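You operate a simulated robot arm through the tools that you are given. There is no shell and no other tool.

You are at the controls of a simulated two-armed robot. One attempt, no reset.

Task
Pick up the yellow float from the top of the green bench with one hand, pass it to the other hand and put it on the shelf under the green bench. Take the swivel and put it on the big grey plate. Put the grey rag on the top of the green bench away on the ledge of the traction winch. Stack the carton marked "spare" from the top of the steel table on top of the carton that says "manuals". Take the folded pad and put it on the top of the white bench. Put the yellow torch on the top of the yellow bench away on the clear end of the corner shelf. Take the blue rag from the top of the yellow bench and leave it on the blue logbook. Take the brass block from the top of the yellow bench and leave it on the shelf under the grey table. Put the teal rag on the top of the work shelf away on the top of the wooden bench. Press the green key three times. Take the wooden mallet and leave it on the shelf under the blue bench. Close the entry box door. Put the sanding block from the top of the tool shelf on the top of the wooden bench. Any order will do. Set down upright: yellow float.

Only the result counts: the job must be done as asked and must still hold three seconds after the hand-in. Knocking over, shifting, dropping, spilling or breaking anything else fails it.

Robot
Two 7-joint arms with two-finger parallel grippers on one trunk, on a base that drives. Base frame: it is fixed to the floor where the robot stands at the start and does not move with it; the origin is under the middle of the robot, x ahead of it, y to its left, z up; the surface under the hand at the start is at about z = 85. Units: cm, degrees, N and s.
The left shoulder is at the start at [6, 14.3, 96.3], the right one opposite. With the tool pointing down near the work surface each hand reaches from about 32 to 74 cm from the robot's upright axis, wherever it stands, measured 20 degrees to its own side. Places, roughly: big grey plate [75, 0, 75]; blue logbook [175, -600, 125]; blue rag (10x7x3 cm) [120, -290, 80]; brass block (3x3x3 cm) [90, -250, 80]; clear end of the corner shelf [-80, -850, 90]; entry box door [-230, -610, 120]; folded pad (6x10x3 cm) [300, -100, 70]; green key [300, -750, 90]; grey rag (10x7x3 cm) [80, -40, 90]; ledge of the traction winch (18x12 cm) [-106, 78, 70]; manual carton, spares carton, tape carton [300, 175, 100]; sanding block (11x7x5 cm) [-80, -420, 100]; shelf under the blue bench [320, -680, 20]; shelf under the green bench [70, -10, 30]; shelf under the grey table [140, -610, 20]; swivel (10x6x15 cm) [60, -40, 90]; teal rag (10x7x3 cm) [-80, -380, 100]; top of the white bench [320, -290, 90]; top of the wooden bench [320, -450, 90]; wooden mallet (9x5x19 cm) [310, -470, 100]; yellow float [50, -25, 100]; yellow torch (6x6x17 cm) [150, -290, 80]. Payload 1.57 kg a hand.
The TCP of each hand is the grasp point between the finger pads, 3 cm short of the fingertips. In the tool frame z runs along the fingers and y along their closing line. The gripper opens to 11 cm. The fingers are 2.4 cm wide and 1.2 cm thick; the gripper's body (4.8 by 11.2 cm) begins 7.8 cm behind the TCP.
Orientation is that of the tool frame in the base frame, as a unit quaternion [w, x, y, z]. With the fingers straight down and closing along the base's y, the tool's x points along the base's -x, its y along +y and its z along -z.

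Tools
- The arms move only by the tool nudge_tool. It takes "left_moves", "right_moves" or both (then of equal length, played together; a hand with none holds still); each is a list of rows, each an object of numbers (a shift or turn left out is 0, a gripper value left out holds the last): "x", "y", "z": the shift along the tool's x, y, z in mm; "ax", "ay", "az": the turn, a rotation vector about the tool's x, y, z in rad. In form: [{"x": .., "y": .., "z": .., "ax": .., "ay": .., "az": ..}, ...]. A call has 1 to 20 rows; each row is the pose to reach, as a shift and turn from the pose commanded when the call began, along the tool's axes at that moment. "left_jaw" and "right_jaw" are, for a hand that has rows, the closure in counts, from 0 (fully open) to 255 (shut), set as the call begins (left out, the last holds). Rows are played at 5 a second. More than 5 cm and 8.6 degrees between two rows, or a gripper value outside its range, and nothing of the call is played. A pose out of reach is approached as far as the arm can. The call stops where the force on the tool passes 40 N (or 10 N more than at its start, if that is more) or the arm is blocked; 0.2 s more then pass. The fingers move at their own pace (about 4.5 cm/s each) and stop on an object; they squeeze with about 27 N. The grip force told is the motor's: it shows also when the fingers shut on nothing. Time passes only in rows, and 0.2 s behind the last, so rows that repeat a pose let the fingers close. It gives the time, the measured TCP pose, the force on the tool (base axes), the opening and the grip force at its end, in the units of the frame above (readings bear some noise), with the torque about the TCP (base axes, N m) and any sound that the robot's microphone picked up, and new pictures: "views" is both (left out), scene, wrist or none (wrist: the cameras of the hands that moved).
- Cameras (640 x 400 px; columns grow to the right, rows downward): "scene" is now at [4.27, -0.29, 156.71]; the picture's right is [-0.06, -1.00, 0.00], its down [-0.79, 0.05, -0.61] and it looks along [0.61, -0.03, -0.79] (base axes); focal length 290 px, centre (320, 200). "left" rides on the left gripper at [7, -1.6, -14.1] in its tool frame; the picture's right is [0.23, 0.97, 0.00], its down [-0.85, 0.20, -0.48] and it looks along [-0.47, 0.11, 0.88] (tool axes); focal length 222 px, centre (320, 200). "right" rides on the right gripper at [7, 1.6, -14.1] in its tool frame; the picture's right is [-0.23, 0.97, 0.00], its down [-0.86, -0.20, -0.48] and it looks along [-0.47, -0.11, 0.88] (tool axes); focal length 222 px, centre (320, 200). There is no depth. A picture from a camera that has moved, and an enlarged one, comes with that camera's place and axes in the base frame and with its lens.
- raise_lower(by): slides the trunk up (or, below 0, down) by that many cm; the arms and the scene camera ride with it, the base frame stays. It gives what a move gives, with no picture.
- roll_base(legs): drives the robot by 1 to 6 legs, each [ahead, left, turn to the left] in cm, cm and degrees, along the robot's own axes; the way and the turn of a leg run together, so that a leg with both is an arc; at most 150 cm and 180 degrees a leg. The arms and the cameras ride along, it lands a little off, and it stops where it bumps. It gives what a move gives, and a new picture of the scene camera.
- head_to(pan, tilt): turns the head with the scene camera to pan (to the left, within 86 degrees either way) and tilt (down, from -29 to 69), counted from straight ahead of the robot. It gives what a move gives, and a new picture of the scene camera.
- close_up(camera, box): a new picture of the part [left, top, right, bottom] of that camera's present view, enlarged. No time passes.
- job_done(): hands the job in; it is judged then, once.

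Nothing tells you exact positions but the pictures and the camera data. Unless the task says otherwise, let go and move clear before handing in.

The tools are called after ">>>" by a JSON object that holds its "fn" and its "kwargs". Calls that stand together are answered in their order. nudge_tool: Moves the arms, as the interface text tells. Its arguments: {"type":"object","properties":{"left_moves":{"type":"array"},"left_jaw":{"type":"number"},"right_moves":{"type":"array"},"right_jaw":{"type":"number"},"views":{"type":"string","enum":["both","scene","wrist","none"]}},"required":[]} The other tools are called the same way: raise_lower (by) slides the trunk up or down; roll_base (legs) drives the base; head_to (pan, tilt) turns the head that bears the scene camera; close_up (camera, box) takes an enlarged picture of a part of a camera's view; job_done () hands the job in.

At the start:

```text
clock: 0.0
left_ee_pos: [45.2, 9.05, 106.3]
left_ee_rot: [0.0, 0.0, 1.0, 0.0]
left_contact_force: [-0.6, 0.4, 0.3]
left_ft_torque: [0.0, -0.03, -0.01]
left_gripper_width: 10.99
left_grasp_force: 0.1
right_ee_pos: [39.53, -23.77, 113.5]
right_ee_rot: [-0.001, 0.0, 1.0, 0.0]
right_contact_force: [-0.4, -1.5, 0.1]
right_ft_torque: [-0.01, 0.0, -0.01]
right_gripper_width: 10.99
right_grasp_force: 0.0
trunk travel left (down, up): [-56.1, 2.9]
robot x, y, heading: [-0.16, 0.03, 0.0]
head pan, tilt: [-3.3, 52.5]
```

scene: 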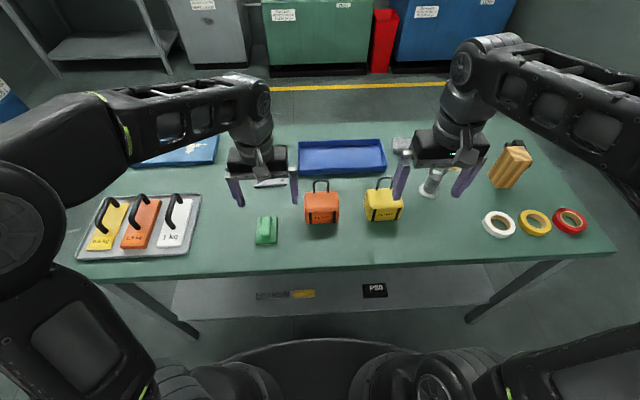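
right: 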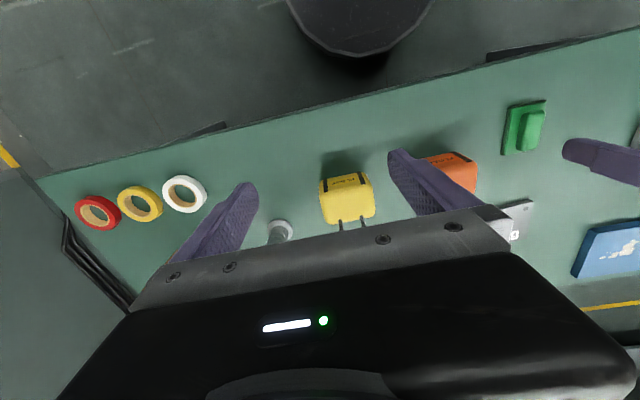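
left: 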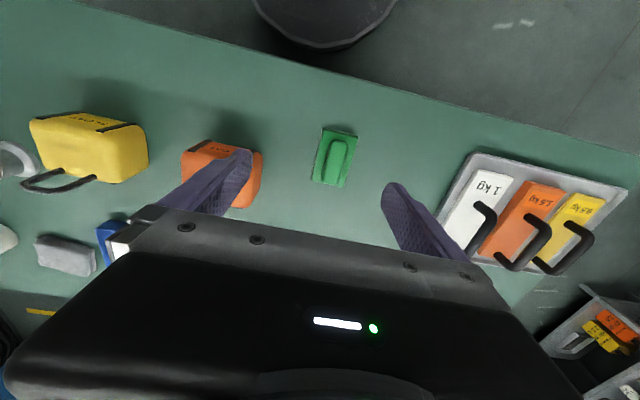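

I see the green bench with the yellow float (with a handle), an orange one, the swivel-like object, and a grey rag. I'll look closer at these before moving.

>>> {"fn": "close_up", "kwargs": {"camera": "scene", "box": [240, 120, 480, 270]}}

>>> {"fn": "close_up", "kwargs": {"camera": "right", "box": [240, 80, 640, 280]}}

>>> {"fn": "head_to", "kwargs": {"pan": -20, "tilt": 45}}

```text
2.67 times, centred on (360, 195) of scene
camera zoom: at [4.27, -0.29, 156.71], right [-0.06, -1.0, 0.0], down [-0.79, 0.05, -0.61], along [0.61, -0.03, -0.79], focal length 772 px, centre (213, 213)
```

zoom: 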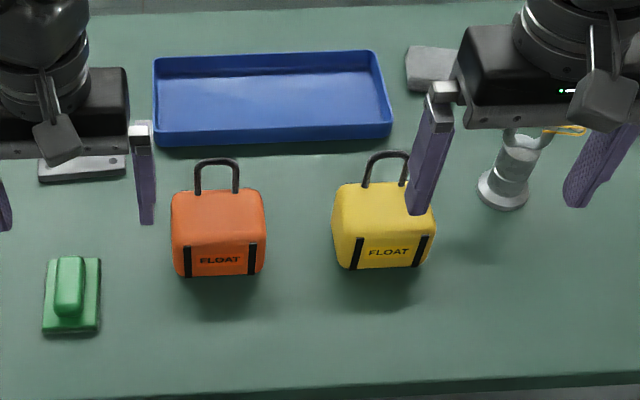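

```text
1.60 times, centred on (440, 180) of right
camera zoom: at [32.55, -22.17, 127.77], right [0.23, 0.97, 0.0], down [0.86, -0.2, 0.48], along [0.47, -0.11, -0.88], focal length 355 px, centre (128, 232)
```

zoom: 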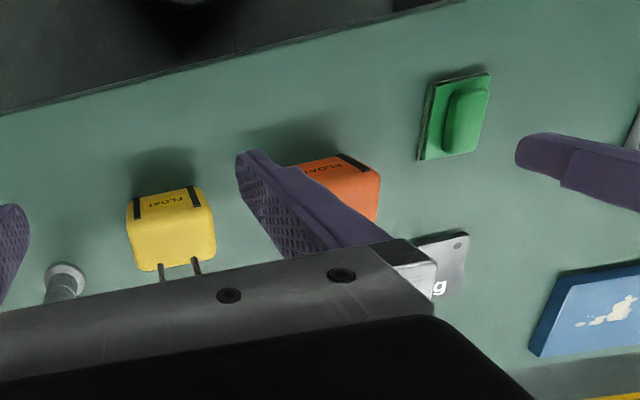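

```text
clock: 0.8
left_ee_pos: [45.19, 9.03, 106.34]
left_ee_rot: [0.0, 0.0, 1.0, 0.001]
left_contact_force: [-0.8, 0.0, -0.1]
left_ft_torque: [-0.05, -0.01, 0.02]
left_gripper_width: 10.99
left_grasp_force: 0.1
right_ee_pos: [39.51, -23.65, 113.6]
right_ee_rot: [0.0, 0.0, 1.0, 0.0]
right_contact_force: [-1.3, 0.0, 0.3]
right_ft_torque: [0.01, -0.01, -0.01]
right_gripper_width: 11.0
right_grasp_force: 0.1
trunk travel left (down, up): [-56.1, 2.9]
robot x, y, heading: [-0.0, -0.08, 0.3]
head pan, tilt: [-20.0, 45.0]
camera scene: at [4.45, -2.64, 157.72], right [-0.34, -0.94, 0.0], down [-0.66, 0.24, -0.71], along [0.66, -0.24, -0.71], focal length 290 px, centre (320, 200)
```

scene: 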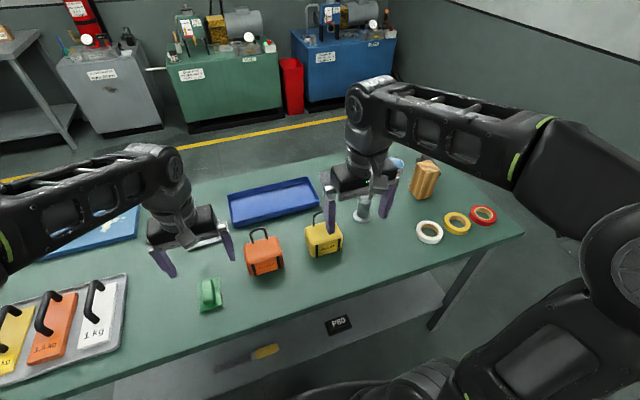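

Arms block the view of the plate and the swivel. I'll move both hands outward and up for a clear look.

>>> {"fn": "nudge_tool", "kwargs": {"left_moves": [{"z": -40}, {"z": -60, "y": 40}, {"z": -60, "y": 80}, {"z": -60, "y": 120}, {"z": -60, "y": 160}, {"z": -60, "y": 200}], "right_moves": [{"z": -40}, {"z": -60, "y": -40}, {"z": -60, "y": -80}, {"z": -60, "y": -120, "x": 20}, {"z": -60, "y": -160, "x": 40}, {"z": -60, "y": -200, "x": 60}], "views": "none"}}

>>> {"fn": "head_to", "kwargs": {"pan": 0, "tilt": 50}}

```text
clock: 2.2
left_ee_pos: [45.11, 29.27, 112.31]
left_ee_rot: [0.0, 0.0, 1.0, 0.0]
left_contact_force: [-0.8, -0.1, 0.4]
left_ft_torque: [-0.08, 0.03, 0.02]
left_gripper_width: 10.99
left_grasp_force: 0.1
right_ee_pos: [35.29, -42.55, 115.78]
right_ee_rot: [0.0, -0.001, 1.0, -0.001]
right_contact_force: [-0.1, 0.0, -0.3]
right_ft_torque: [-0.08, 0.01, 0.0]
right_gripper_width: 11.02
right_grasp_force: 0.0
right hand out of reach, approached as far as the arm can: row 1, 2, 3, 4, 5, 6
trunk travel left (down, up): [-56.1, 2.9]
robot x, y, heading: [-0.21, -0.28, 0.0]
head pan, tilt: [-20.0, 45.0]
```

```text
clock: 3.0
left_ee_pos: [45.14, 29.06, 112.26]
left_ee_rot: [-0.001, 0.0, 1.0, 0.001]
left_contact_force: [-0.4, 0.1, -0.3]
left_ft_torque: [0.0, 0.0, -0.01]
left_gripper_width: 10.99
left_grasp_force: 0.0
right_ee_pos: [35.3, -42.73, 115.89]
right_ee_rot: [0.0, -0.001, 1.0, 0.0]
right_contact_force: [-0.7, 0.2, -1.0]
right_ft_torque: [0.01, 0.01, -0.01]
right_gripper_width: 11.04
right_grasp_force: 0.0
trunk travel left (down, up): [-56.1, 2.9]
robot x, y, heading: [0.27, 0.22, 0.3]
head pan, tilt: [0.0, 50.0]
camera scene: at [4.51, 0.15, 157.03], right [0.0, -1.0, 0.0], down [-0.77, 0.0, -0.64], along [0.64, 0.0, -0.77], focal length 290 px, centre (320, 200)
```

scene: 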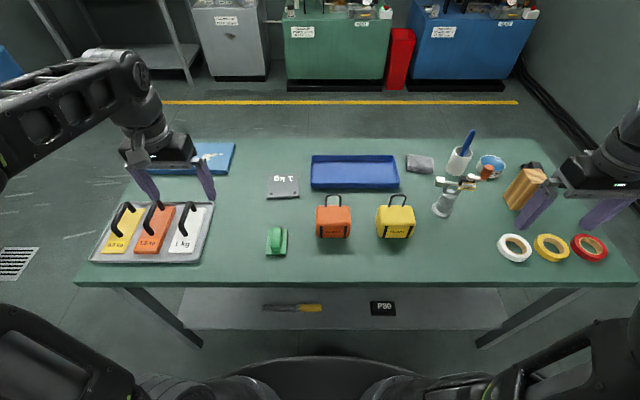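

The view is clear now. I'll enlarge the plate, the swivel area and the shelf underneath.

>>> {"fn": "close_up", "kwargs": {"camera": "scene", "box": [240, 140, 340, 210]}}

>>> {"fn": "close_up", "kwargs": {"camera": "scene", "box": [370, 120, 560, 250]}}

>>> {"fn": "close_up", "kwargs": {"camera": "scene", "box": [160, 280, 540, 340]}}

```text
5.71 times, centred on (290, 175) of scene
camera zoom: at [4.51, 0.15, 157.03], right [0.0, -1.0, 0.0], down [-0.77, 0.0, -0.64], along [0.64, 0.0, -0.77], focal length 1655 px, centre (491, 343)
```

zoom: 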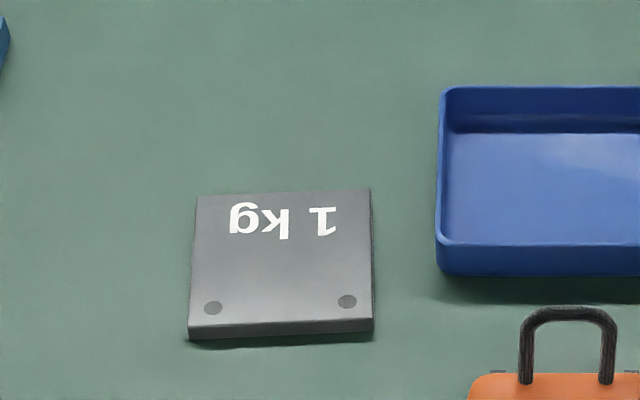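

```text
3.08 times, centred on (465, 185) of scene
camera zoom: at [4.51, 0.15, 157.03], right [0.0, -1.0, 0.0], down [-0.77, 0.0, -0.64], along [0.64, 0.0, -0.77], focal length 891 px, centre (-126, 246)
```

zoom: 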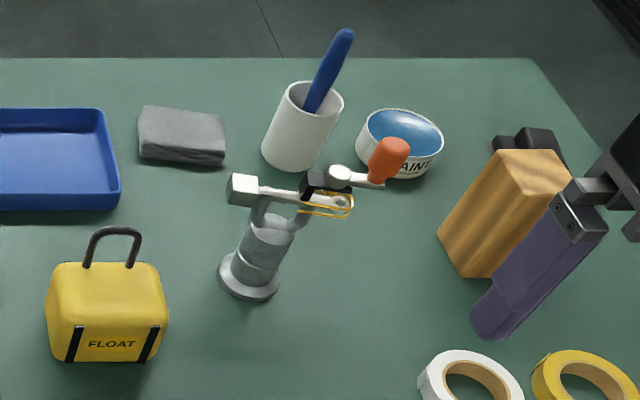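

```text
1.68 times, centred on (350, 310) of scene
camera zoom: at [4.51, 0.15, 157.03], right [0.0, -1.0, 0.0], down [-0.77, 0.0, -0.64], along [0.64, 0.0, -0.77], focal length 488 px, centre (270, 15)
```

zoom: 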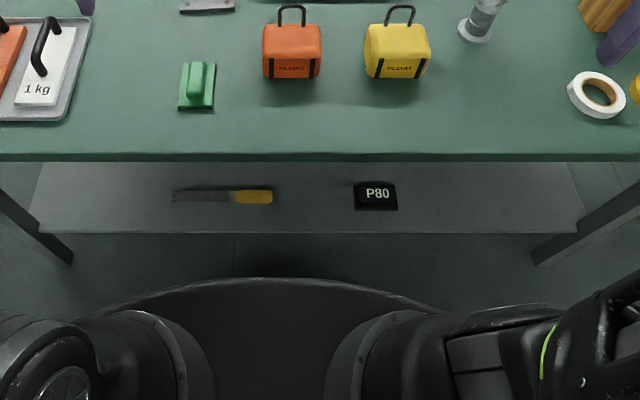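

The 1 kg slab is the only grey plate here, at about (69, 12); the swivel is a jointed holder near (60,-38). I'll take wrist views to judge sizes.

>>> {"fn": "nudge_tool", "kwargs": {"right_moves": [{"x": 0}], "views": "wrist"}}

>>> {"fn": "close_up", "kwargs": {"camera": "scene", "box": [425, 165, 495, 225]}}

>>> {"fn": "close_up", "kwargs": {"camera": "scene", "box": [360, 180, 430, 250]}}

```text
clock: 3.4
left_ee_pos: [45.12, 29.16, 112.42]
left_ee_rot: [0.0, -0.001, 1.0, 0.0]
left_contact_force: [-0.2, -0.2, 0.9]
left_ft_torque: [-0.01, 0.0, 0.03]
left_gripper_width: 11.01
left_grasp_force: 0.0
right_ee_pos: [35.26, -42.81, 115.71]
right_ee_rot: [0.0, 0.001, 1.0, -0.001]
right_contact_force: [0.4, -0.3, 0.6]
right_ft_torque: [-0.01, 0.01, 0.02]
right_gripper_width: 11.0
right_grasp_force: 0.1
trunk travel left (down, up): [-56.1, 2.9]
robot x, y, heading: [-0.08, 0.25, 0.0]
head pan, tilt: [0.0, 50.0]
camera right: at [28.27, -41.18, 130.0], right [0.23, 0.97, 0.0], down [0.86, -0.2, 0.48], along [0.47, -0.11, -0.88], focal length 222 px, centre (320, 200)
```

right: 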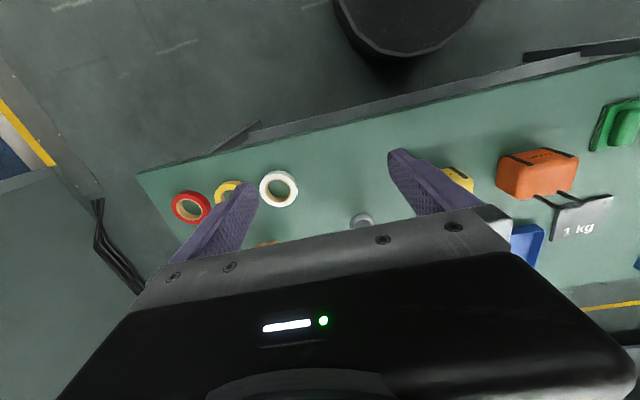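

```text
6.67 times, centred on (460, 195) of scene
camera zoom: at [4.51, 0.15, 157.03], right [0.0, -1.0, 0.0], down [-0.77, 0.0, -0.64], along [0.64, 0.0, -0.77], focal length 1930 px, centre (-613, 233)
```

zoom: 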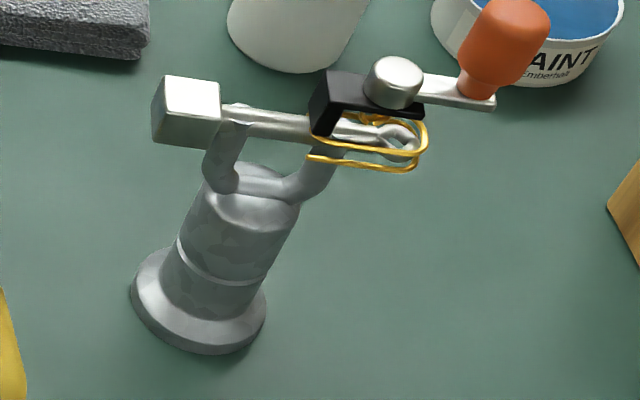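

```text
5.71 times, centred on (395, 215) of scene
camera zoom: at [4.51, 0.15, 157.03], right [0.0, -1.0, 0.0], down [-0.77, 0.0, -0.64], along [0.64, 0.0, -0.77], focal length 1655 px, centre (-109, 114)
```

zoom: 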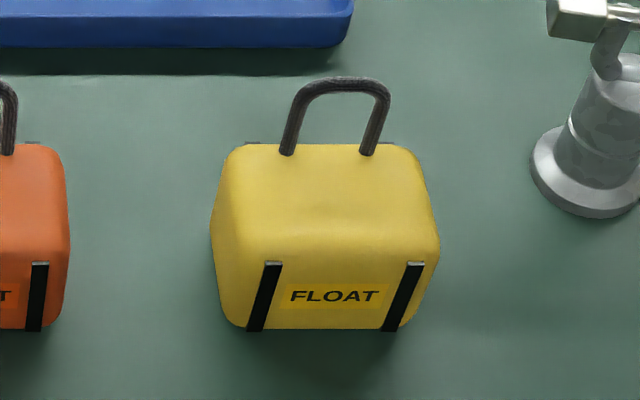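

The float's handle seems fixed near its back edge, so I'll bring the left wrist camera round to see it from the side before choosing grips.

>>> {"fn": "nudge_tool", "kwargs": {"left_moves": [{"y": -40, "ax": 0.15}, {"y": -80, "ax": 0.3}, {"y": -120, "ax": 0.45}, {"y": -160, "ax": 0.6, "x": -10}, {"y": -200, "ax": 0.75, "x": -20}, {"y": -240, "ax": 0.9, "x": -30, "z": 20}, {"y": -240, "ax": 0.9, "x": -30, "z": 20}], "views": "wrist"}}

```text
clock: 5.0
left_ee_pos: [48.36, 5.19, 110.24]
left_ee_rot: [0.001, 0.0, 0.9, -0.436]
left_contact_force: [-1.0, -0.5, -0.3]
left_ft_torque: [0.03, -0.02, 0.0]
left_gripper_width: 10.99
left_grasp_force: 0.1
right_ee_pos: [35.25, -42.73, 115.69]
right_ee_rot: [0.0, 0.0, 1.0, -0.001]
right_contact_force: [-0.2, 0.7, 0.6]
right_ft_torque: [0.04, 0.01, 0.02]
right_gripper_width: 11.01
right_grasp_force: 0.0
trunk travel left (down, up): [-56.1, 2.9]
robot x, y, heading: [0.39, -0.07, 0.1]
head pan, tilt: [0.0, 50.0]
camera left: at [41.27, 15.38, 120.15], right [-0.23, 0.6, -0.76], down [0.85, 0.5, 0.14], along [0.47, -0.62, -0.63], focal length 222 px, centre (320, 200)
```

left: 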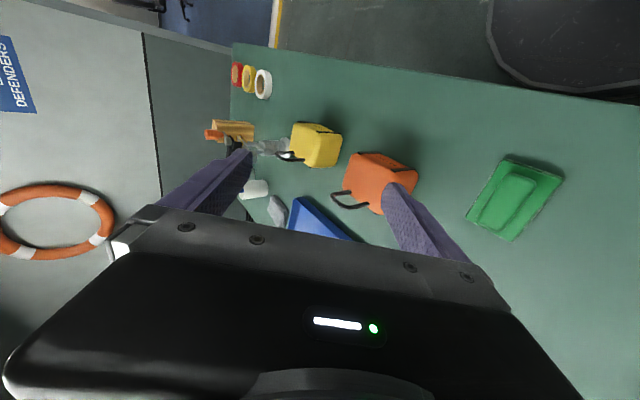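

>>> {"fn": "close_up", "kwargs": {"camera": "left", "box": [230, 100, 430, 225]}}

```text
3.20 times, centred on (330, 162) of left
camera zoom: at [41.27, 15.38, 120.15], right [-0.23, 0.6, -0.76], down [0.85, 0.5, 0.14], along [0.47, -0.62, -0.63], focal length 711 px, centre (288, 320)
```

zoom: 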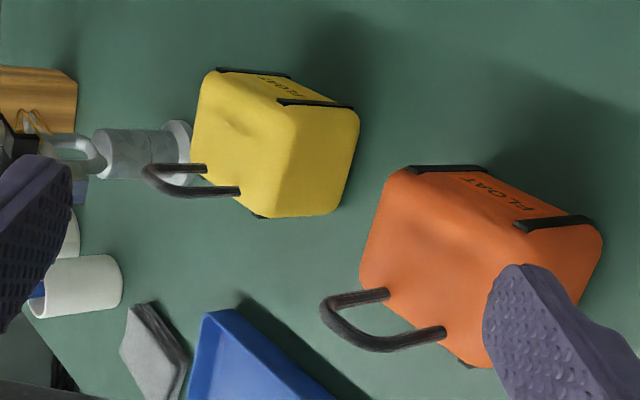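

The float's handle is upright on the top's back edge, around (56.2,-21.4), top at z≈98; the body is about 7 cm deep. The swivel column is at about (59.6,-37.4), so I'll move the swivel first. The right hand goes tilted 45° forward.

>>> {"fn": "nudge_tool", "kwargs": {"right_moves": [{"x": -10, "ay": -0.13, "z": 10, "y": 10}, {"x": -30, "ay": -0.26, "z": 30, "y": 20}, {"x": -50, "ay": -0.39, "z": 60, "y": 30}, {"x": -80, "ay": -0.52, "z": 90, "y": 40}, {"x": -110, "ay": -0.65, "z": 120, "y": 53}, {"x": -140, "ay": -0.785, "z": 150, "y": 53}, {"x": -172, "ay": -0.785, "z": 181, "y": 53}, {"x": -172, "ay": -0.785, "z": 181, "y": 53}], "right_jaw": 60}}

```text
clock: 6.8
left_ee_pos: [48.22, 4.99, 110.38]
left_ee_rot: [0.001, 0.001, 0.901, -0.434]
left_contact_force: [-0.9, -0.7, 0.3]
left_ft_torque: [0.04, -0.01, 0.03]
left_gripper_width: 10.99
left_grasp_force: 0.0
right_ee_pos: [52.07, -37.6, 97.37]
right_ee_rot: [0.383, 0.0, 0.924, 0.0]
right_contact_force: [0.5, -0.1, 0.7]
right_ft_torque: [0.02, -0.06, 0.01]
right_gripper_width: 8.44
right_grasp_force: 0.0
right hand out of reach, approached as far as the arm can: row 6
trunk travel left (down, up): [-56.1, 2.9]
robot x, y, heading: [0.18, -0.34, 0.2]
head pan, tilt: [0.0, 50.0]
camera scene: at [4.32, 0.05, 157.04], right [0.0, -1.0, 0.0], down [-0.77, 0.0, -0.64], along [0.64, 0.0, -0.77], focal length 290 px, centre (320, 200)
camera right: at [37.15, -36.2, 102.45], right [0.16, 0.97, 0.16], down [0.27, -0.2, 0.94], along [0.95, -0.11, -0.29], focal length 222 px, centre (320, 200)
```

scene: 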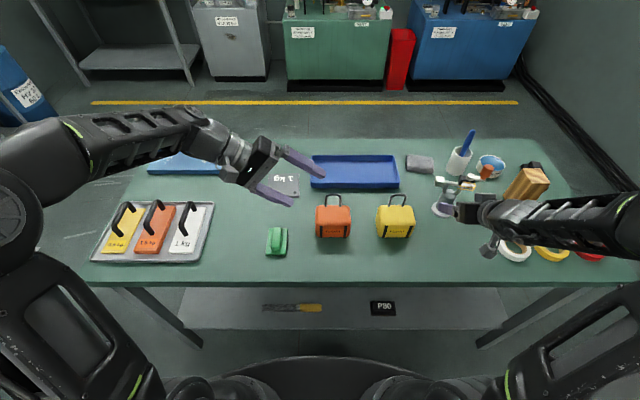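
right: 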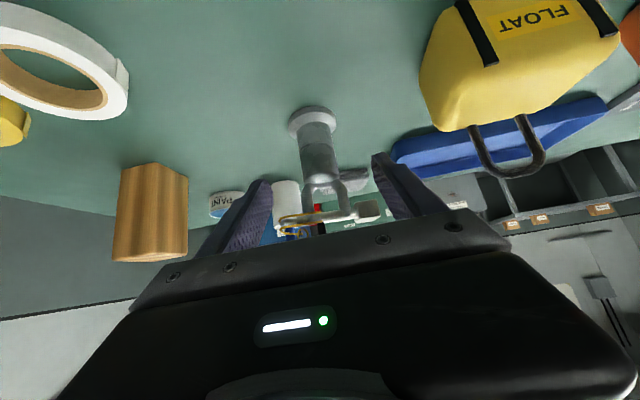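

The swivel's column is centred between the right fingers. I'll advance along the tool axis and close.

>>> {"fn": "nudge_tool", "kwargs": {"right_moves": [{"z": 30, "x": -2}, {"z": 60, "x": -4}, {"z": 96, "x": -6}, {"z": 96, "x": -6}], "views": "wrist"}}

>>> {"fn": "close_up", "kwargs": {"camera": "scene", "box": [400, 150, 520, 250]}}

```text
clock: 7.8
left_ee_pos: [48.3, 5.1, 110.21]
left_ee_rot: [0.0, 0.0, 0.9, -0.436]
left_contact_force: [-0.1, 0.2, -1.2]
left_ft_torque: [-0.03, 0.03, 0.02]
left_gripper_width: 10.97
left_grasp_force: 0.1
right_ee_pos: [59.4, -37.78, 90.95]
right_ee_rot: [0.383, -0.001, 0.924, 0.001]
right_contact_force: [0.9, 0.2, -0.1]
right_ft_torque: [0.02, 0.02, 0.03]
right_gripper_width: 8.41
right_grasp_force: 0.0
trunk travel left (down, up): [-56.1, 2.9]
robot x, y, heading: [-0.22, -0.26, 0.0]
head pan, tilt: [0.0, 50.0]
camera right: at [44.48, -36.22, 96.18], right [0.16, 0.97, 0.16], down [0.27, -0.2, 0.94], along [0.95, -0.11, -0.29], focal length 222 px, centre (320, 200)
```

right: 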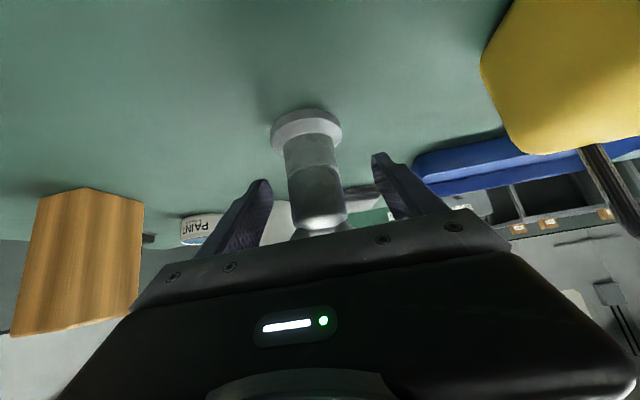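

```text
4.00 times, centred on (460, 200) of scene
camera zoom: at [4.43, 0.14, 157.04], right [0.0, -1.0, 0.0], down [-0.77, 0.0, -0.64], along [0.64, 0.0, -0.77], focal length 1158 px, centre (-240, 200)
```

zoom: 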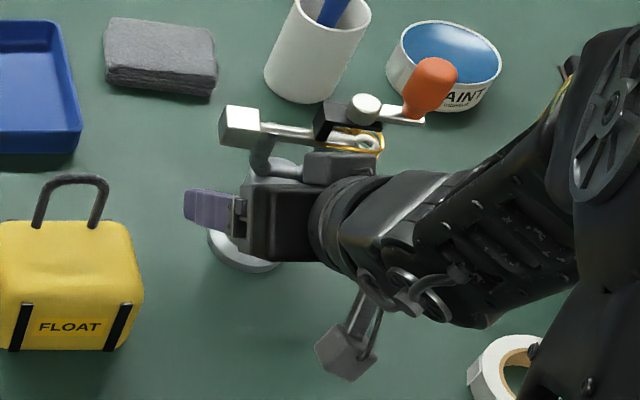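

The fingers straddle the column without contact. I'll close and lift a little.

>>> {"fn": "nudge_tool", "kwargs": {"right_moves": [{"x": 0}, {"x": 0}, {"x": 0}, {"x": 0}], "right_jaw": 255, "views": "none"}}

>>> {"fn": "nudge_tool", "kwargs": {"right_moves": [{"x": -10, "z": -10}, {"x": -25, "z": -25}, {"x": -50, "z": -50}, {"x": -50, "z": -50}]}}

```text
clock: 8.8
left_ee_pos: [48.28, 5.02, 110.17]
left_ee_rot: [0.0, 0.0, 0.901, -0.434]
left_contact_force: [0.4, -0.1, -0.5]
left_ft_torque: [-0.02, 0.04, 0.01]
left_gripper_width: 11.0
left_grasp_force: 0.0
right_ee_pos: [59.51, -37.81, 91.04]
right_ee_rot: [0.383, 0.0, 0.924, 0.0]
right_contact_force: [1.1, -2.6, 0.9]
right_ft_torque: [-0.04, 0.03, 0.04]
right_gripper_width: 4.12
right_grasp_force: 26.5
trunk travel left (down, up): [-56.1, 2.9]
robot x, y, heading: [-0.21, 0.05, 0.3]
head pan, tilt: [0.0, 50.0]
```

```text
clock: 9.8
left_ee_pos: [48.33, 5.11, 110.11]
left_ee_rot: [0.0, 0.0, 0.9, -0.436]
left_contact_force: [-0.3, -0.7, -0.7]
left_ft_torque: [0.01, 0.0, 0.01]
left_gripper_width: 10.98
left_grasp_force: 0.0
right_ee_pos: [59.35, -37.72, 98.21]
right_ee_rot: [0.382, -0.001, 0.924, 0.0]
right_contact_force: [-0.8, 0.7, -6.3]
right_ft_torque: [0.04, 0.01, 0.01]
right_gripper_width: 4.11
right_grasp_force: 26.8
trunk travel left (down, up): [-56.1, 2.9]
robot x, y, heading: [0.39, -0.06, -0.0]
head pan, tilt: [0.0, 50.0]
camera scene: at [4.65, 0.1, 157.02], right [0.0, -1.0, 0.0], down [-0.77, 0.0, -0.64], along [0.64, 0.0, -0.77], focal length 290 px, centre (320, 200)
camera right: at [44.55, -36.23, 103.5], right [0.16, 0.97, 0.16], down [0.27, -0.2, 0.94], along [0.95, -0.11, -0.29], focal length 222 px, centre (320, 200)
```

scene: 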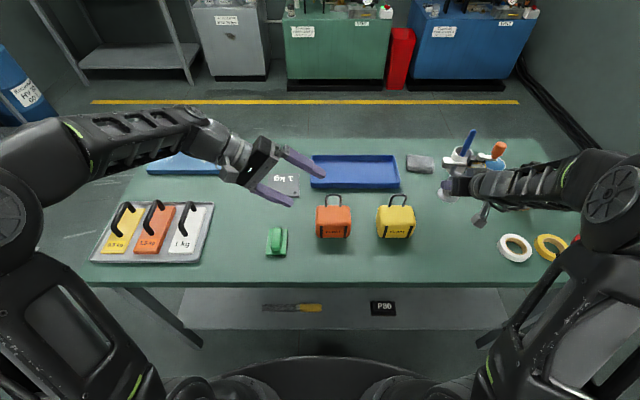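
right: 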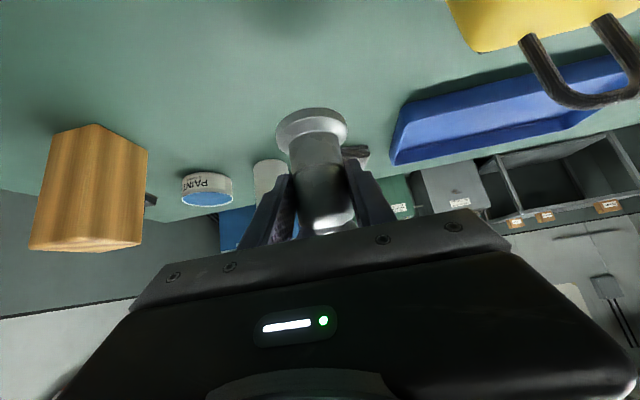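

The swivel is held (about 0.6 kg). I'll raise it, bring it forward-left behind the floats, then drive left toward the plate.

>>> {"fn": "nudge_tool", "kwargs": {"right_moves": [{"x": -28, "z": -28}, {"x": -42, "z": -42, "y": 20}, {"x": -55, "z": -28, "y": 40}, {"x": -70, "z": -12, "y": 60}, {"x": -88, "z": 6, "y": 77}, {"x": -88, "z": 6, "y": 77}], "views": "none"}}

>>> {"fn": "nudge_tool", "kwargs": {"left_moves": [{"z": -40}, {"z": -80}, {"z": -80}], "views": "scene"}}

```text
clock: 11.2
left_ee_pos: [48.39, 5.12, 110.17]
left_ee_rot: [0.001, 0.0, 0.9, -0.436]
left_contact_force: [-0.7, 0.1, 0.0]
left_ft_torque: [0.02, -0.03, 0.04]
left_gripper_width: 10.99
left_grasp_force: 0.1
right_ee_pos: [66.23, -30.05, 104.0]
right_ee_rot: [0.383, 0.0, 0.924, 0.0]
right_contact_force: [0.3, 0.2, -5.4]
right_ft_torque: [0.03, 0.07, -0.02]
right_gripper_width: 4.11
right_grasp_force: 27.2
trunk travel left (down, up): [-56.1, 2.9]
robot x, y, heading: [-0.13, 0.18, -0.1]
head pan, tilt: [0.0, 50.0]
```

```text
clock: 12.0
left_ee_pos: [48.3, 11.42, 115.27]
left_ee_rot: [0.0, 0.0, 0.901, -0.434]
left_contact_force: [-0.1, -0.4, 0.6]
left_ft_torque: [0.02, 0.02, 0.01]
left_gripper_width: 10.99
left_grasp_force: 0.1
right_ee_pos: [66.3, -29.96, 103.88]
right_ee_rot: [0.382, 0.001, 0.924, 0.0]
right_contact_force: [-0.3, -0.4, -6.6]
right_ft_torque: [0.05, 0.07, 0.01]
right_gripper_width: 4.14
right_grasp_force: 26.7
trunk travel left (down, up): [-56.1, 2.9]
robot x, y, heading: [-0.02, -0.29, 0.0]
head pan, tilt: [0.0, 50.0]
camera scene: at [4.58, 0.08, 157.03], right [0.0, -1.0, 0.0], down [-0.77, 0.0, -0.64], along [0.64, 0.0, -0.77], focal length 290 px, centre (320, 200)
```

scene: 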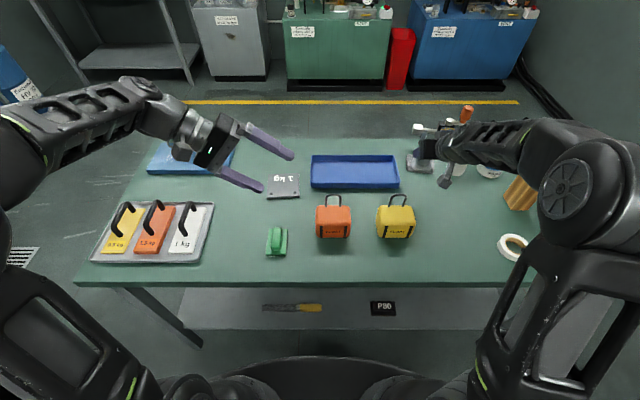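

Now I'll drive left so the right hand comes near the plate.

>>> {"fn": "roll_base", "kwargs": {"legs": [[0, 36, 0]]}}

```text
clock: 14.3
left_ee_pos: [48.21, 46.96, 115.25]
left_ee_rot: [0.001, -0.002, 0.9, -0.435]
left_contact_force: [-0.8, 0.2, -0.1]
left_ft_torque: [-0.01, -0.01, 0.02]
left_gripper_width: 11.0
left_grasp_force: 0.0
right_ee_pos: [66.28, 5.73, 104.03]
right_ee_rot: [0.381, -0.003, 0.924, 0.0]
right_contact_force: [0.0, 0.8, -6.3]
right_ft_torque: [0.02, 0.07, -0.01]
right_gripper_width: 4.1
right_grasp_force: 27.6
trunk travel left (down, up): [-56.1, 2.9]
robot x, y, heading: [-0.11, 35.24, 0.6]
head pan, tilt: [0.0, 50.0]
camera scene: at [4.5, 35.53, 157.03], right [0.0, -1.0, 0.0], down [-0.77, 0.0, -0.64], along [0.64, 0.0, -0.77], focal length 290 px, centre (320, 200)
```

scene: 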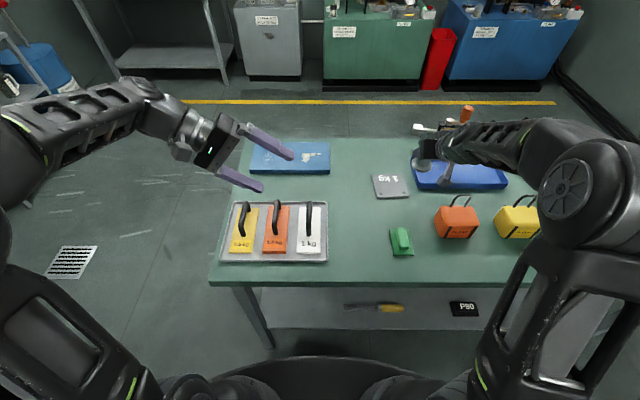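

>>> {"fn": "close_up", "kwargs": {"camera": "scene", "box": [360, 160, 430, 210]}}

```text
8.00 times, centred on (395, 185) of scene
camera zoom: at [4.5, 35.53, 157.03], right [0.0, -1.0, 0.0], down [-0.77, 0.0, -0.64], along [0.64, 0.0, -0.77], focal length 2316 px, centre (-280, 320)
```

zoom: 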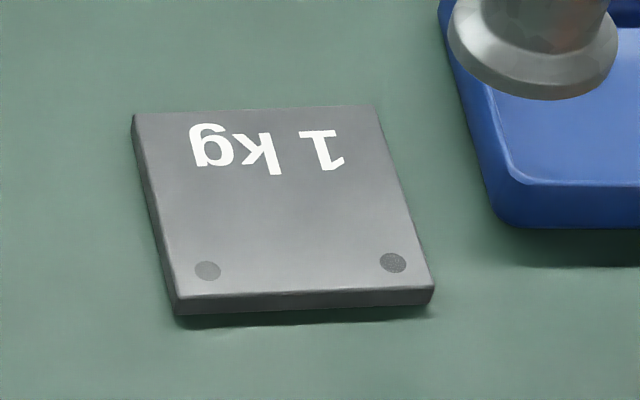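

The plate's centre is about (69.8, 12.4), roughly 10 cm square with its top at z≈86.2. I'll carry the swivel over it and lower it.

>>> {"fn": "nudge_tool", "kwargs": {"right_moves": [{"x": -12, "z": 12, "y": 35}, {"x": -23, "z": 23, "y": 67}, {"x": -23, "z": 23, "y": 67}, {"x": 10, "z": 56, "y": 67}, {"x": 40, "z": 86, "y": 67}, {"x": 40, "z": 86, "y": 67}]}}

```text
clock: 15.7
left_ee_pos: [48.24, 47.01, 115.3]
left_ee_rot: [0.002, -0.002, 0.9, -0.436]
left_contact_force: [0.7, -0.4, -0.2]
left_ft_torque: [0.0, 0.02, 0.01]
left_gripper_width: 11.0
left_grasp_force: 0.0
right_ee_pos: [69.38, 12.33, 94.94]
right_ee_rot: [0.383, -0.002, 0.924, 0.001]
right_contact_force: [-0.7, 0.7, -4.9]
right_ft_torque: [0.0, 0.09, -0.01]
right_gripper_width: 4.1
right_grasp_force: 26.4
trunk travel left (down, up): [-56.1, 2.9]
robot x, y, heading: [-0.02, 35.64, 0.1]
head pan, tilt: [0.0, 50.0]
camera scene: at [4.48, 35.46, 157.03], right [0.0, -1.0, 0.0], down [-0.77, 0.0, -0.64], along [0.64, 0.0, -0.77], focal length 290 px, centre (320, 200)
camera right: at [54.48, 13.88, 100.02], right [0.16, 0.97, 0.16], down [0.27, -0.2, 0.94], along [0.95, -0.1, -0.29], focal length 222 px, centre (320, 200)
```

scene: 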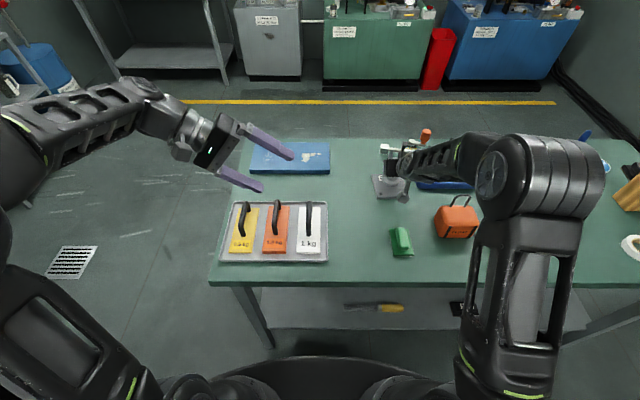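
right: 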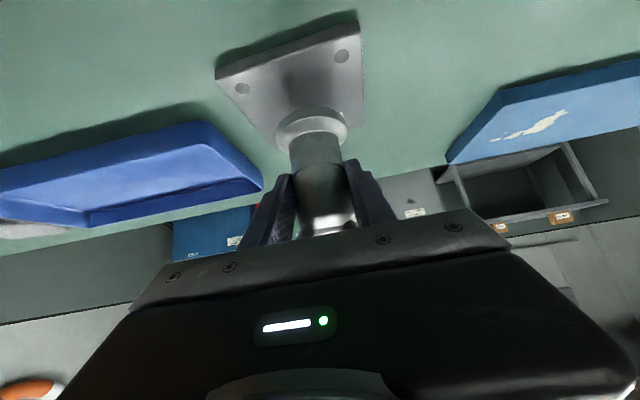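

The disc is over the plate. I'll shift 0.5 cm further in and lower until it touches.

>>> {"fn": "nudge_tool", "kwargs": {"right_moves": [{"x": 2, "z": 9}, {"x": 10, "z": 17}, {"x": 10, "z": 17}, {"x": 13.5, "z": 20.5}, {"x": 15, "z": 22}, {"x": 15, "z": 22}], "views": "wrist"}}

```text
clock: 17.1
left_ee_pos: [48.37, 46.94, 115.29]
left_ee_rot: [0.001, -0.003, 0.901, -0.435]
left_contact_force: [0.3, -0.1, -0.2]
left_ft_torque: [-0.01, 0.02, 0.01]
left_gripper_width: 11.0
left_grasp_force: 0.2
right_ee_pos: [69.9, 12.27, 92.35]
right_ee_rot: [0.382, -0.002, 0.924, 0.001]
right_contact_force: [0.3, -0.5, -5.3]
right_ft_torque: [0.04, 0.07, 0.0]
right_gripper_width: 4.1
right_grasp_force: 27.2
trunk travel left (down, up): [-56.1, 2.9]
robot x, y, heading: [-0.08, 35.08, 0.0]
head pan, tilt: [0.0, 50.0]
camera right: at [55.01, 13.81, 97.54], right [0.16, 0.97, 0.16], down [0.27, -0.2, 0.94], along [0.95, -0.1, -0.29], focal length 222 px, centre (320, 200)
```

right: 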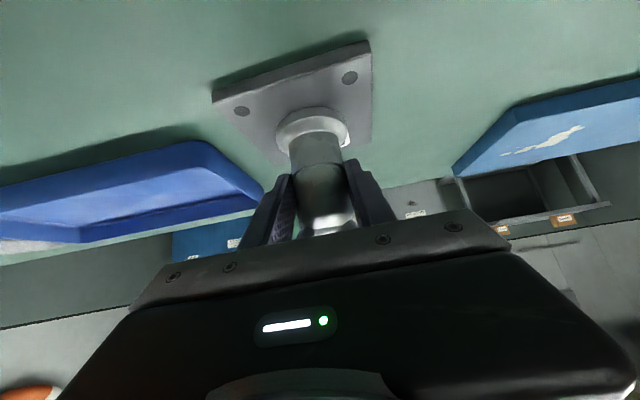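

>>> {"fn": "nudge_tool", "kwargs": {"right_moves": [{"x": 1.5, "z": 1.5}, {"x": 3, "z": 3}, {"x": 4.5, "z": 4.5}, {"x": 4.5, "z": 4.5}], "views": "none"}}

```text
clock: 18.1
left_ee_pos: [47.95, 46.94, 115.37]
left_ee_rot: [0.002, -0.001, 0.9, -0.435]
left_contact_force: [-0.4, 0.1, 1.1]
left_ft_torque: [0.03, -0.03, 0.01]
left_gripper_width: 10.99
left_grasp_force: 0.1
right_ee_pos: [70.06, 12.43, 92.12]
right_ee_rot: [0.386, -0.001, 0.923, 0.0]
right_contact_force: [-2.8, -1.0, 14.5]
right_ft_torque: [0.13, 0.37, -0.04]
right_gripper_width: 4.13
right_grasp_force: 26.9
trunk travel left (down, up): [-56.1, 2.9]
robot x, y, heading: [-0.16, 35.02, 0.4]
head pan, tilt: [0.0, 50.0]
```

Contact is made. I'll open and withdraw along the tool axis.

>>> {"fn": "nudge_tool", "kwargs": {"right_moves": [{"x": -2, "z": -2}, {"x": -2, "z": -2}, {"x": -2, "z": -2}, {"x": -2, "z": -2}], "right_jaw": 60, "views": "wrist"}}

>>> {"fn": "nudge_tool", "kwargs": {"right_moves": [{"z": -40}, {"z": -80}, {"z": -120}, {"z": -150}, {"z": -150}]}}

```text
clock: 19.1
left_ee_pos: [48.1, 46.92, 115.27]
left_ee_rot: [0.001, -0.003, 0.9, -0.435]
left_contact_force: [-0.4, 0.2, -0.6]
left_ft_torque: [0.0, -0.04, 0.03]
left_gripper_width: 10.99
left_grasp_force: 0.0
right_ee_pos: [70.0, 12.48, 92.11]
right_ee_rot: [0.382, -0.003, 0.924, 0.002]
right_contact_force: [-0.3, 0.8, -0.2]
right_ft_torque: [0.01, -0.02, -0.01]
right_gripper_width: 8.38
right_grasp_force: 0.1
trunk travel left (down, up): [-56.1, 2.9]
robot x, y, heading: [0.22, 35.2, 0.3]
head pan, tilt: [0.0, 50.0]
camera right: at [55.05, 13.96, 97.3], right [0.16, 0.97, 0.16], down [0.27, -0.2, 0.94], along [0.95, -0.1, -0.29], focal length 222 px, centre (320, 200)
```

right: 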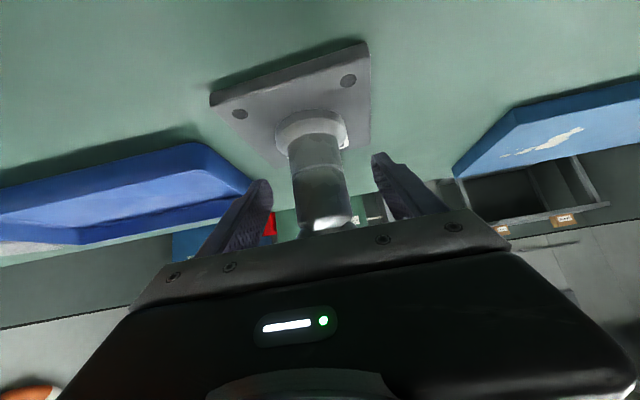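

```text
clock: 20.3
left_ee_pos: [48.37, 46.88, 115.43]
left_ee_rot: [0.001, -0.001, 0.9, -0.435]
left_contact_force: [0.3, -0.2, -0.5]
left_ft_torque: [0.0, 0.03, -0.04]
left_gripper_width: 10.99
left_grasp_force: 0.0
right_ee_pos: [59.39, 12.1, 102.71]
right_ee_rot: [0.383, -0.001, 0.924, 0.0]
right_contact_force: [-0.6, 0.4, 0.6]
right_ft_torque: [0.01, -0.02, -0.02]
right_gripper_width: 8.43
right_grasp_force: 0.0
trunk travel left (down, up): [-56.1, 2.9]
robot x, y, heading: [-0.03, 35.42, 0.3]
head pan, tilt: [0.0, 50.0]
camera scene: at [4.48, 35.44, 157.03], right [0.0, -1.0, 0.0], down [-0.77, 0.0, -0.64], along [0.64, 0.0, -0.77], focal length 290 px, centre (320, 200)
camera right: at [44.38, 13.58, 107.84], right [0.16, 0.97, 0.16], down [0.27, -0.2, 0.94], along [0.95, -0.11, -0.29], focal length 222 px, centre (320, 200)
```

scene: 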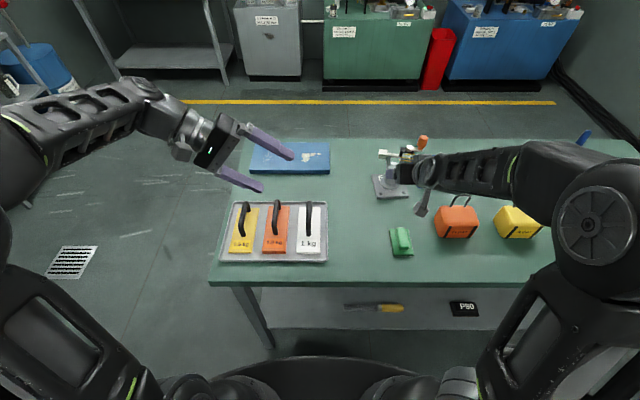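
right: 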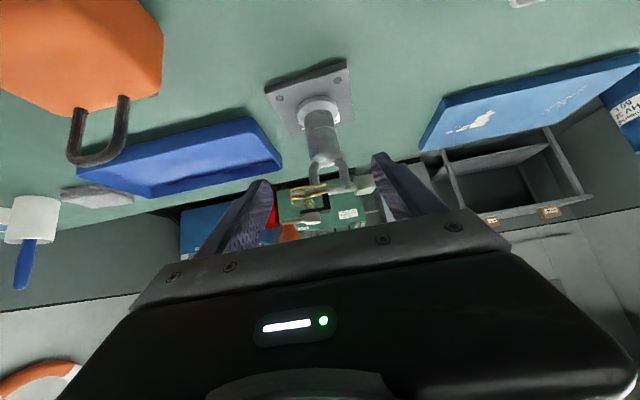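

The swivel stands on the plate. Next the float: I'll raise the right hand, straighten it to point down, and drive back right.

>>> {"fn": "nudge_tool", "kwargs": {"right_moves": [{"x": -25, "z": -45}, {"x": -45, "z": -85}, {"x": -45, "z": -100, "ay": 0.13, "y": -30}, {"x": -45, "z": -110, "ay": 0.26, "y": -60}, {"x": -45, "z": -120, "ay": 0.39, "y": -90}, {"x": -45, "z": -130, "ay": 0.52, "y": -120}, {"x": -45, "z": -130, "ay": 0.65, "y": -150}, {"x": -45, "z": -130, "ay": 0.785, "y": -180}, {"x": -45, "z": -130, "ay": 0.785, "y": -180}], "right_jaw": 0, "views": "none"}}

>>> {"fn": "roll_base", "kwargs": {"legs": [[0, -43, 0]]}}

```text
refused: row 1 steps farther than a row can; nothing moved
```

```text
clock: 22.9
left_ee_pos: [48.24, 3.58, 115.28]
left_ee_rot: [-0.001, 0.002, 0.901, -0.435]
left_contact_force: [-0.6, -0.3, -0.4]
left_ft_torque: [0.02, 0.0, 0.0]
left_gripper_width: 10.99
left_grasp_force: 0.1
right_ee_pos: [59.14, -31.35, 102.64]
right_ee_rot: [0.383, 0.002, 0.924, -0.001]
right_contact_force: [-1.0, -0.6, 0.5]
right_ft_torque: [0.0, 0.0, 0.01]
right_gripper_width: 8.43
right_grasp_force: 0.0
trunk travel left (down, up): [-56.1, 2.9]
robot x, y, heading: [-0.02, -7.97, -0.3]
head pan, tilt: [0.0, 50.0]
camera scene: at [4.47, -7.64, 157.03], right [0.0, -1.0, 0.0], down [-0.77, 0.0, -0.64], along [0.64, 0.0, -0.77], focal length 290 px, centre (320, 200)
```

scene: 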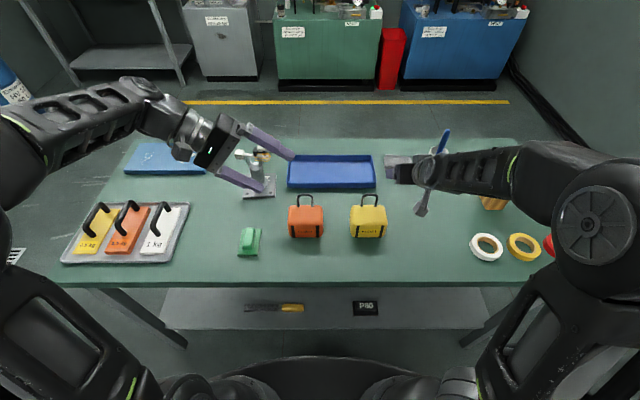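

The floats are untouched and the robot is at y≈-8. I'll straighten the right hand to point down, above and right of the float.

>>> {"fn": "nudge_tool", "kwargs": {"right_moves": [{"x": 7, "z": -33, "y": -14, "ay": 0.131}, {"x": 14, "z": -66, "y": -28, "ay": 0.262}, {"x": 20, "z": -100, "y": -43, "ay": 0.393}, {"x": 27, "z": -133, "y": -58, "ay": 0.524}, {"x": 33, "z": -166, "y": -72, "ay": 0.655}, {"x": 40, "z": -202, "y": -86, "ay": 0.785}, {"x": 40, "z": -202, "y": -86, "ay": 0.785}], "right_jaw": 0, "views": "none"}}

```text
clock: 24.5
left_ee_pos: [48.32, 3.7, 115.32]
left_ee_rot: [-0.001, 0.001, 0.9, -0.435]
left_contact_force: [-0.3, -0.1, 0.2]
left_ft_torque: [0.0, -0.04, -0.02]
left_gripper_width: 11.01
left_grasp_force: 0.0
right_ee_pos: [42.27, -39.83, 114.28]
right_ee_rot: [-0.001, 0.002, 1.0, 0.0]
right_contact_force: [0.1, -0.4, -0.1]
right_ft_torque: [0.0, 0.01, 0.01]
right_gripper_width: 11.0
right_grasp_force: 0.0
trunk travel left (down, up): [-56.1, 2.9]
robot x, y, heading: [-0.07, -7.64, -0.3]
head pan, tilt: [0.0, 50.0]
```

>>> {"fn": "nudge_tool", "kwargs": {"right_moves": [{"x": -10, "az": 0.143}, {"x": -20, "az": 0.286}, {"x": -30, "az": 0.428}, {"x": -40, "az": 0.571}, {"x": -50, "az": 0.714}, {"x": -60, "az": 0.857}, {"x": -70, "az": 1.0}, {"x": -80, "az": 1.142}, {"x": -90, "az": 1.285}, {"x": -100, "az": 1.428}, {"x": -114, "az": 1.571}, {"x": -114, "az": 1.571}], "views": "wrist"}}

```text
clock: 27.1
left_ee_pos: [48.27, 3.61, 115.36]
left_ee_rot: [0.0, 0.002, 0.901, -0.435]
left_contact_force: [-0.3, 0.4, 0.5]
left_ft_torque: [0.01, 0.0, 0.03]
left_gripper_width: 11.01
left_grasp_force: 0.1
right_ee_pos: [49.04, -41.01, 114.12]
right_ee_rot: [-0.007, 0.668, 0.743, 0.021]
right_contact_force: [-0.2, 0.0, 0.4]
right_ft_torque: [0.02, -0.01, -0.01]
right_gripper_width: 11.01
right_grasp_force: 0.1
right hand out of reach, approached as far as the arm can: row 8, 9, 10, 11, 12
trunk travel left (down, up): [-56.1, 2.9]
robot x, y, heading: [0.01, -7.76, -0.2]
head pan, tilt: [0.0, 50.0]
camera right: at [49.61, -34.61, 128.7], right [0.99, -0.12, 0.01], down [-0.12, -0.89, 0.44], along [-0.04, -0.44, -0.9], focal length 222 px, centre (320, 200)
```

right: 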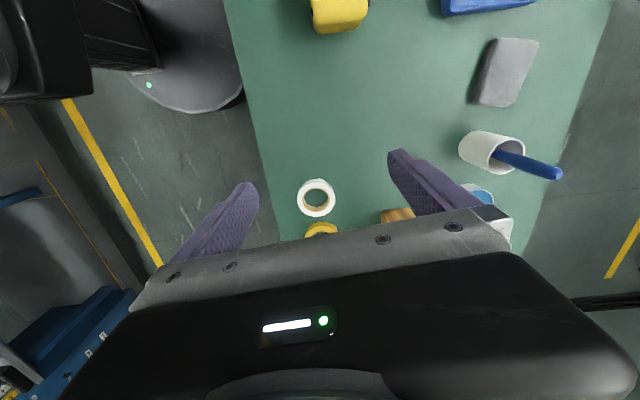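

The right hand nearly reached the 90° yaw. I'll descend while tilting it to point left-down, toward a pre-grasp right of the float.

>>> {"fn": "nudge_tool", "kwargs": {"right_moves": [{"x": 5, "z": 30}, {"x": 10, "z": 60, "ay": 0.13}, {"x": 20, "z": 90, "ay": 0.26}, {"x": 30, "z": 120, "ay": 0.39}, {"x": 45, "z": 150, "ay": 0.52}, {"x": 60, "z": 170, "ay": 0.65}, {"x": 73, "z": 188, "ay": 0.785}, {"x": 73, "z": 188, "ay": 0.785}]}}

```text
clock: 28.9
left_ee_pos: [48.16, 3.65, 115.37]
left_ee_rot: [-0.001, 0.002, 0.9, -0.435]
left_contact_force: [-0.2, -0.7, -0.2]
left_ft_torque: [0.03, 0.01, 0.02]
left_gripper_width: 11.0
left_grasp_force: 0.0
right_ee_pos: [48.64, -32.99, 95.66]
right_ee_rot: [-0.292, 0.608, 0.684, 0.277]
right_contact_force: [0.5, 0.2, -0.3]
right_ft_torque: [0.0, -0.01, 0.01]
right_gripper_width: 11.0
right_grasp_force: 0.0
trunk travel left (down, up): [-56.1, 2.9]
robot x, y, heading: [-0.05, -7.68, -0.3]
head pan, tilt: [0.0, 50.0]
camera scene: at [4.43, -7.51, 157.04], right [0.0, -1.0, 0.0], down [-0.77, 0.0, -0.64], along [0.64, 0.0, -0.77], focal length 290 px, centre (320, 200)
camera right: at [50.36, -38.52, 110.59], right [0.99, -0.05, -0.14], down [-0.09, -0.95, -0.31], along [-0.12, 0.32, -0.94], focal length 222 px, centre (320, 200)
```

scene: 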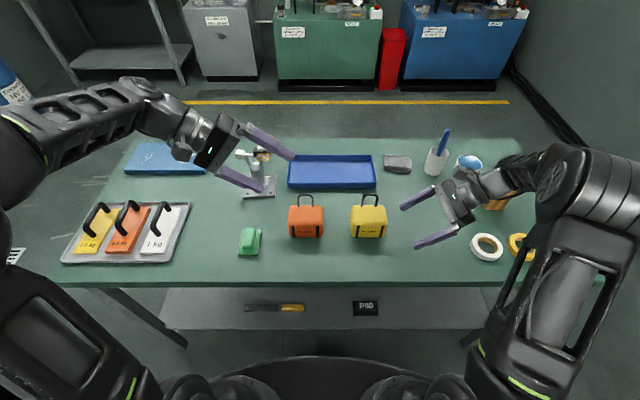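
right: 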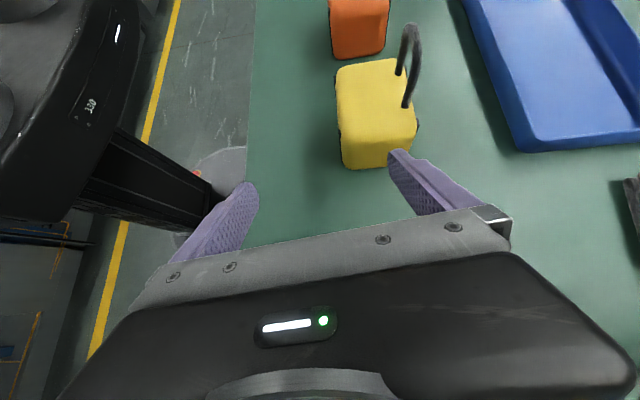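

The float lies to the left of the right fingers, correctly oriented. I'll centre on its depth (x≈53.8), straighten the yaw slightly, and advance to straddle its right end.

>>> {"fn": "nudge_tool", "kwargs": {"right_moves": [{"y": 29, "az": 0.05}, {"y": 58, "az": 0.11}, {"y": 58, "z": 35, "az": 0.11}, {"y": 58, "z": 70, "az": 0.11}, {"y": 58, "z": 70, "az": 0.11}]}}

```text
clock: 30.1
left_ee_pos: [48.35, 3.59, 115.25]
left_ee_rot: [-0.001, 0.002, 0.9, -0.435]
left_contact_force: [0.6, 1.0, 0.2]
left_ft_torque: [-0.03, -0.01, 0.0]
left_gripper_width: 11.02
left_grasp_force: 0.0
right_ee_pos: [53.62, -27.27, 90.98]
right_ee_rot: [-0.306, 0.646, 0.65, 0.26]
right_contact_force: [1.2, -0.1, -0.2]
right_ft_torque: [0.02, -0.01, 0.02]
right_gripper_width: 10.99
right_grasp_force: 0.0
trunk travel left (down, up): [-56.1, 2.9]
robot x, y, heading: [-0.57, -7.81, -0.1]
head pan, tilt: [0.0, 50.0]
camera scene: at [4.44, -7.54, 157.03], right [0.0, -1.0, 0.0], down [-0.77, 0.0, -0.64], along [0.64, 0.0, -0.77], focal length 290 px, centre (320, 200)
camera right: at [56.33, -32.9, 105.63], right [0.97, -0.12, -0.22], down [-0.19, -0.94, -0.29], along [-0.17, 0.32, -0.93], focal length 222 px, centre (320, 200)
```

scene: 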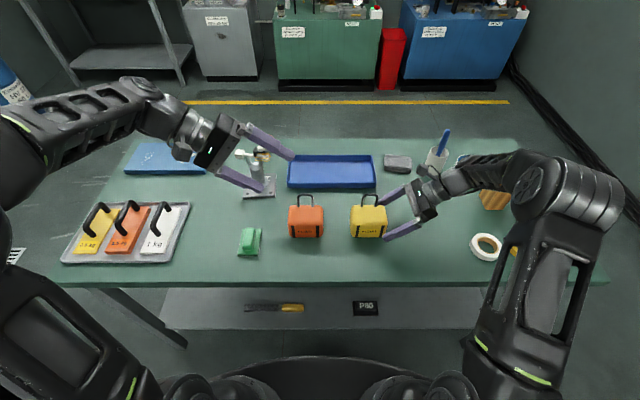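
right: 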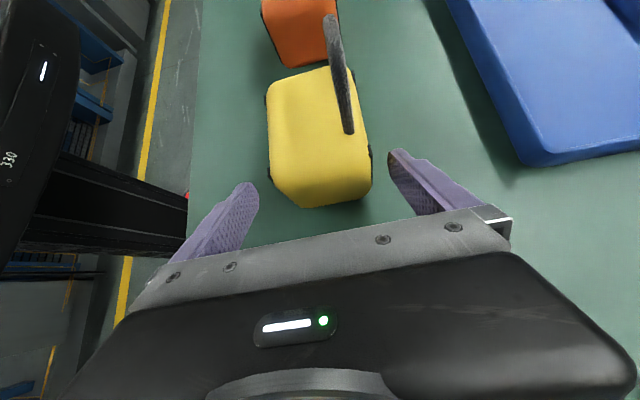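

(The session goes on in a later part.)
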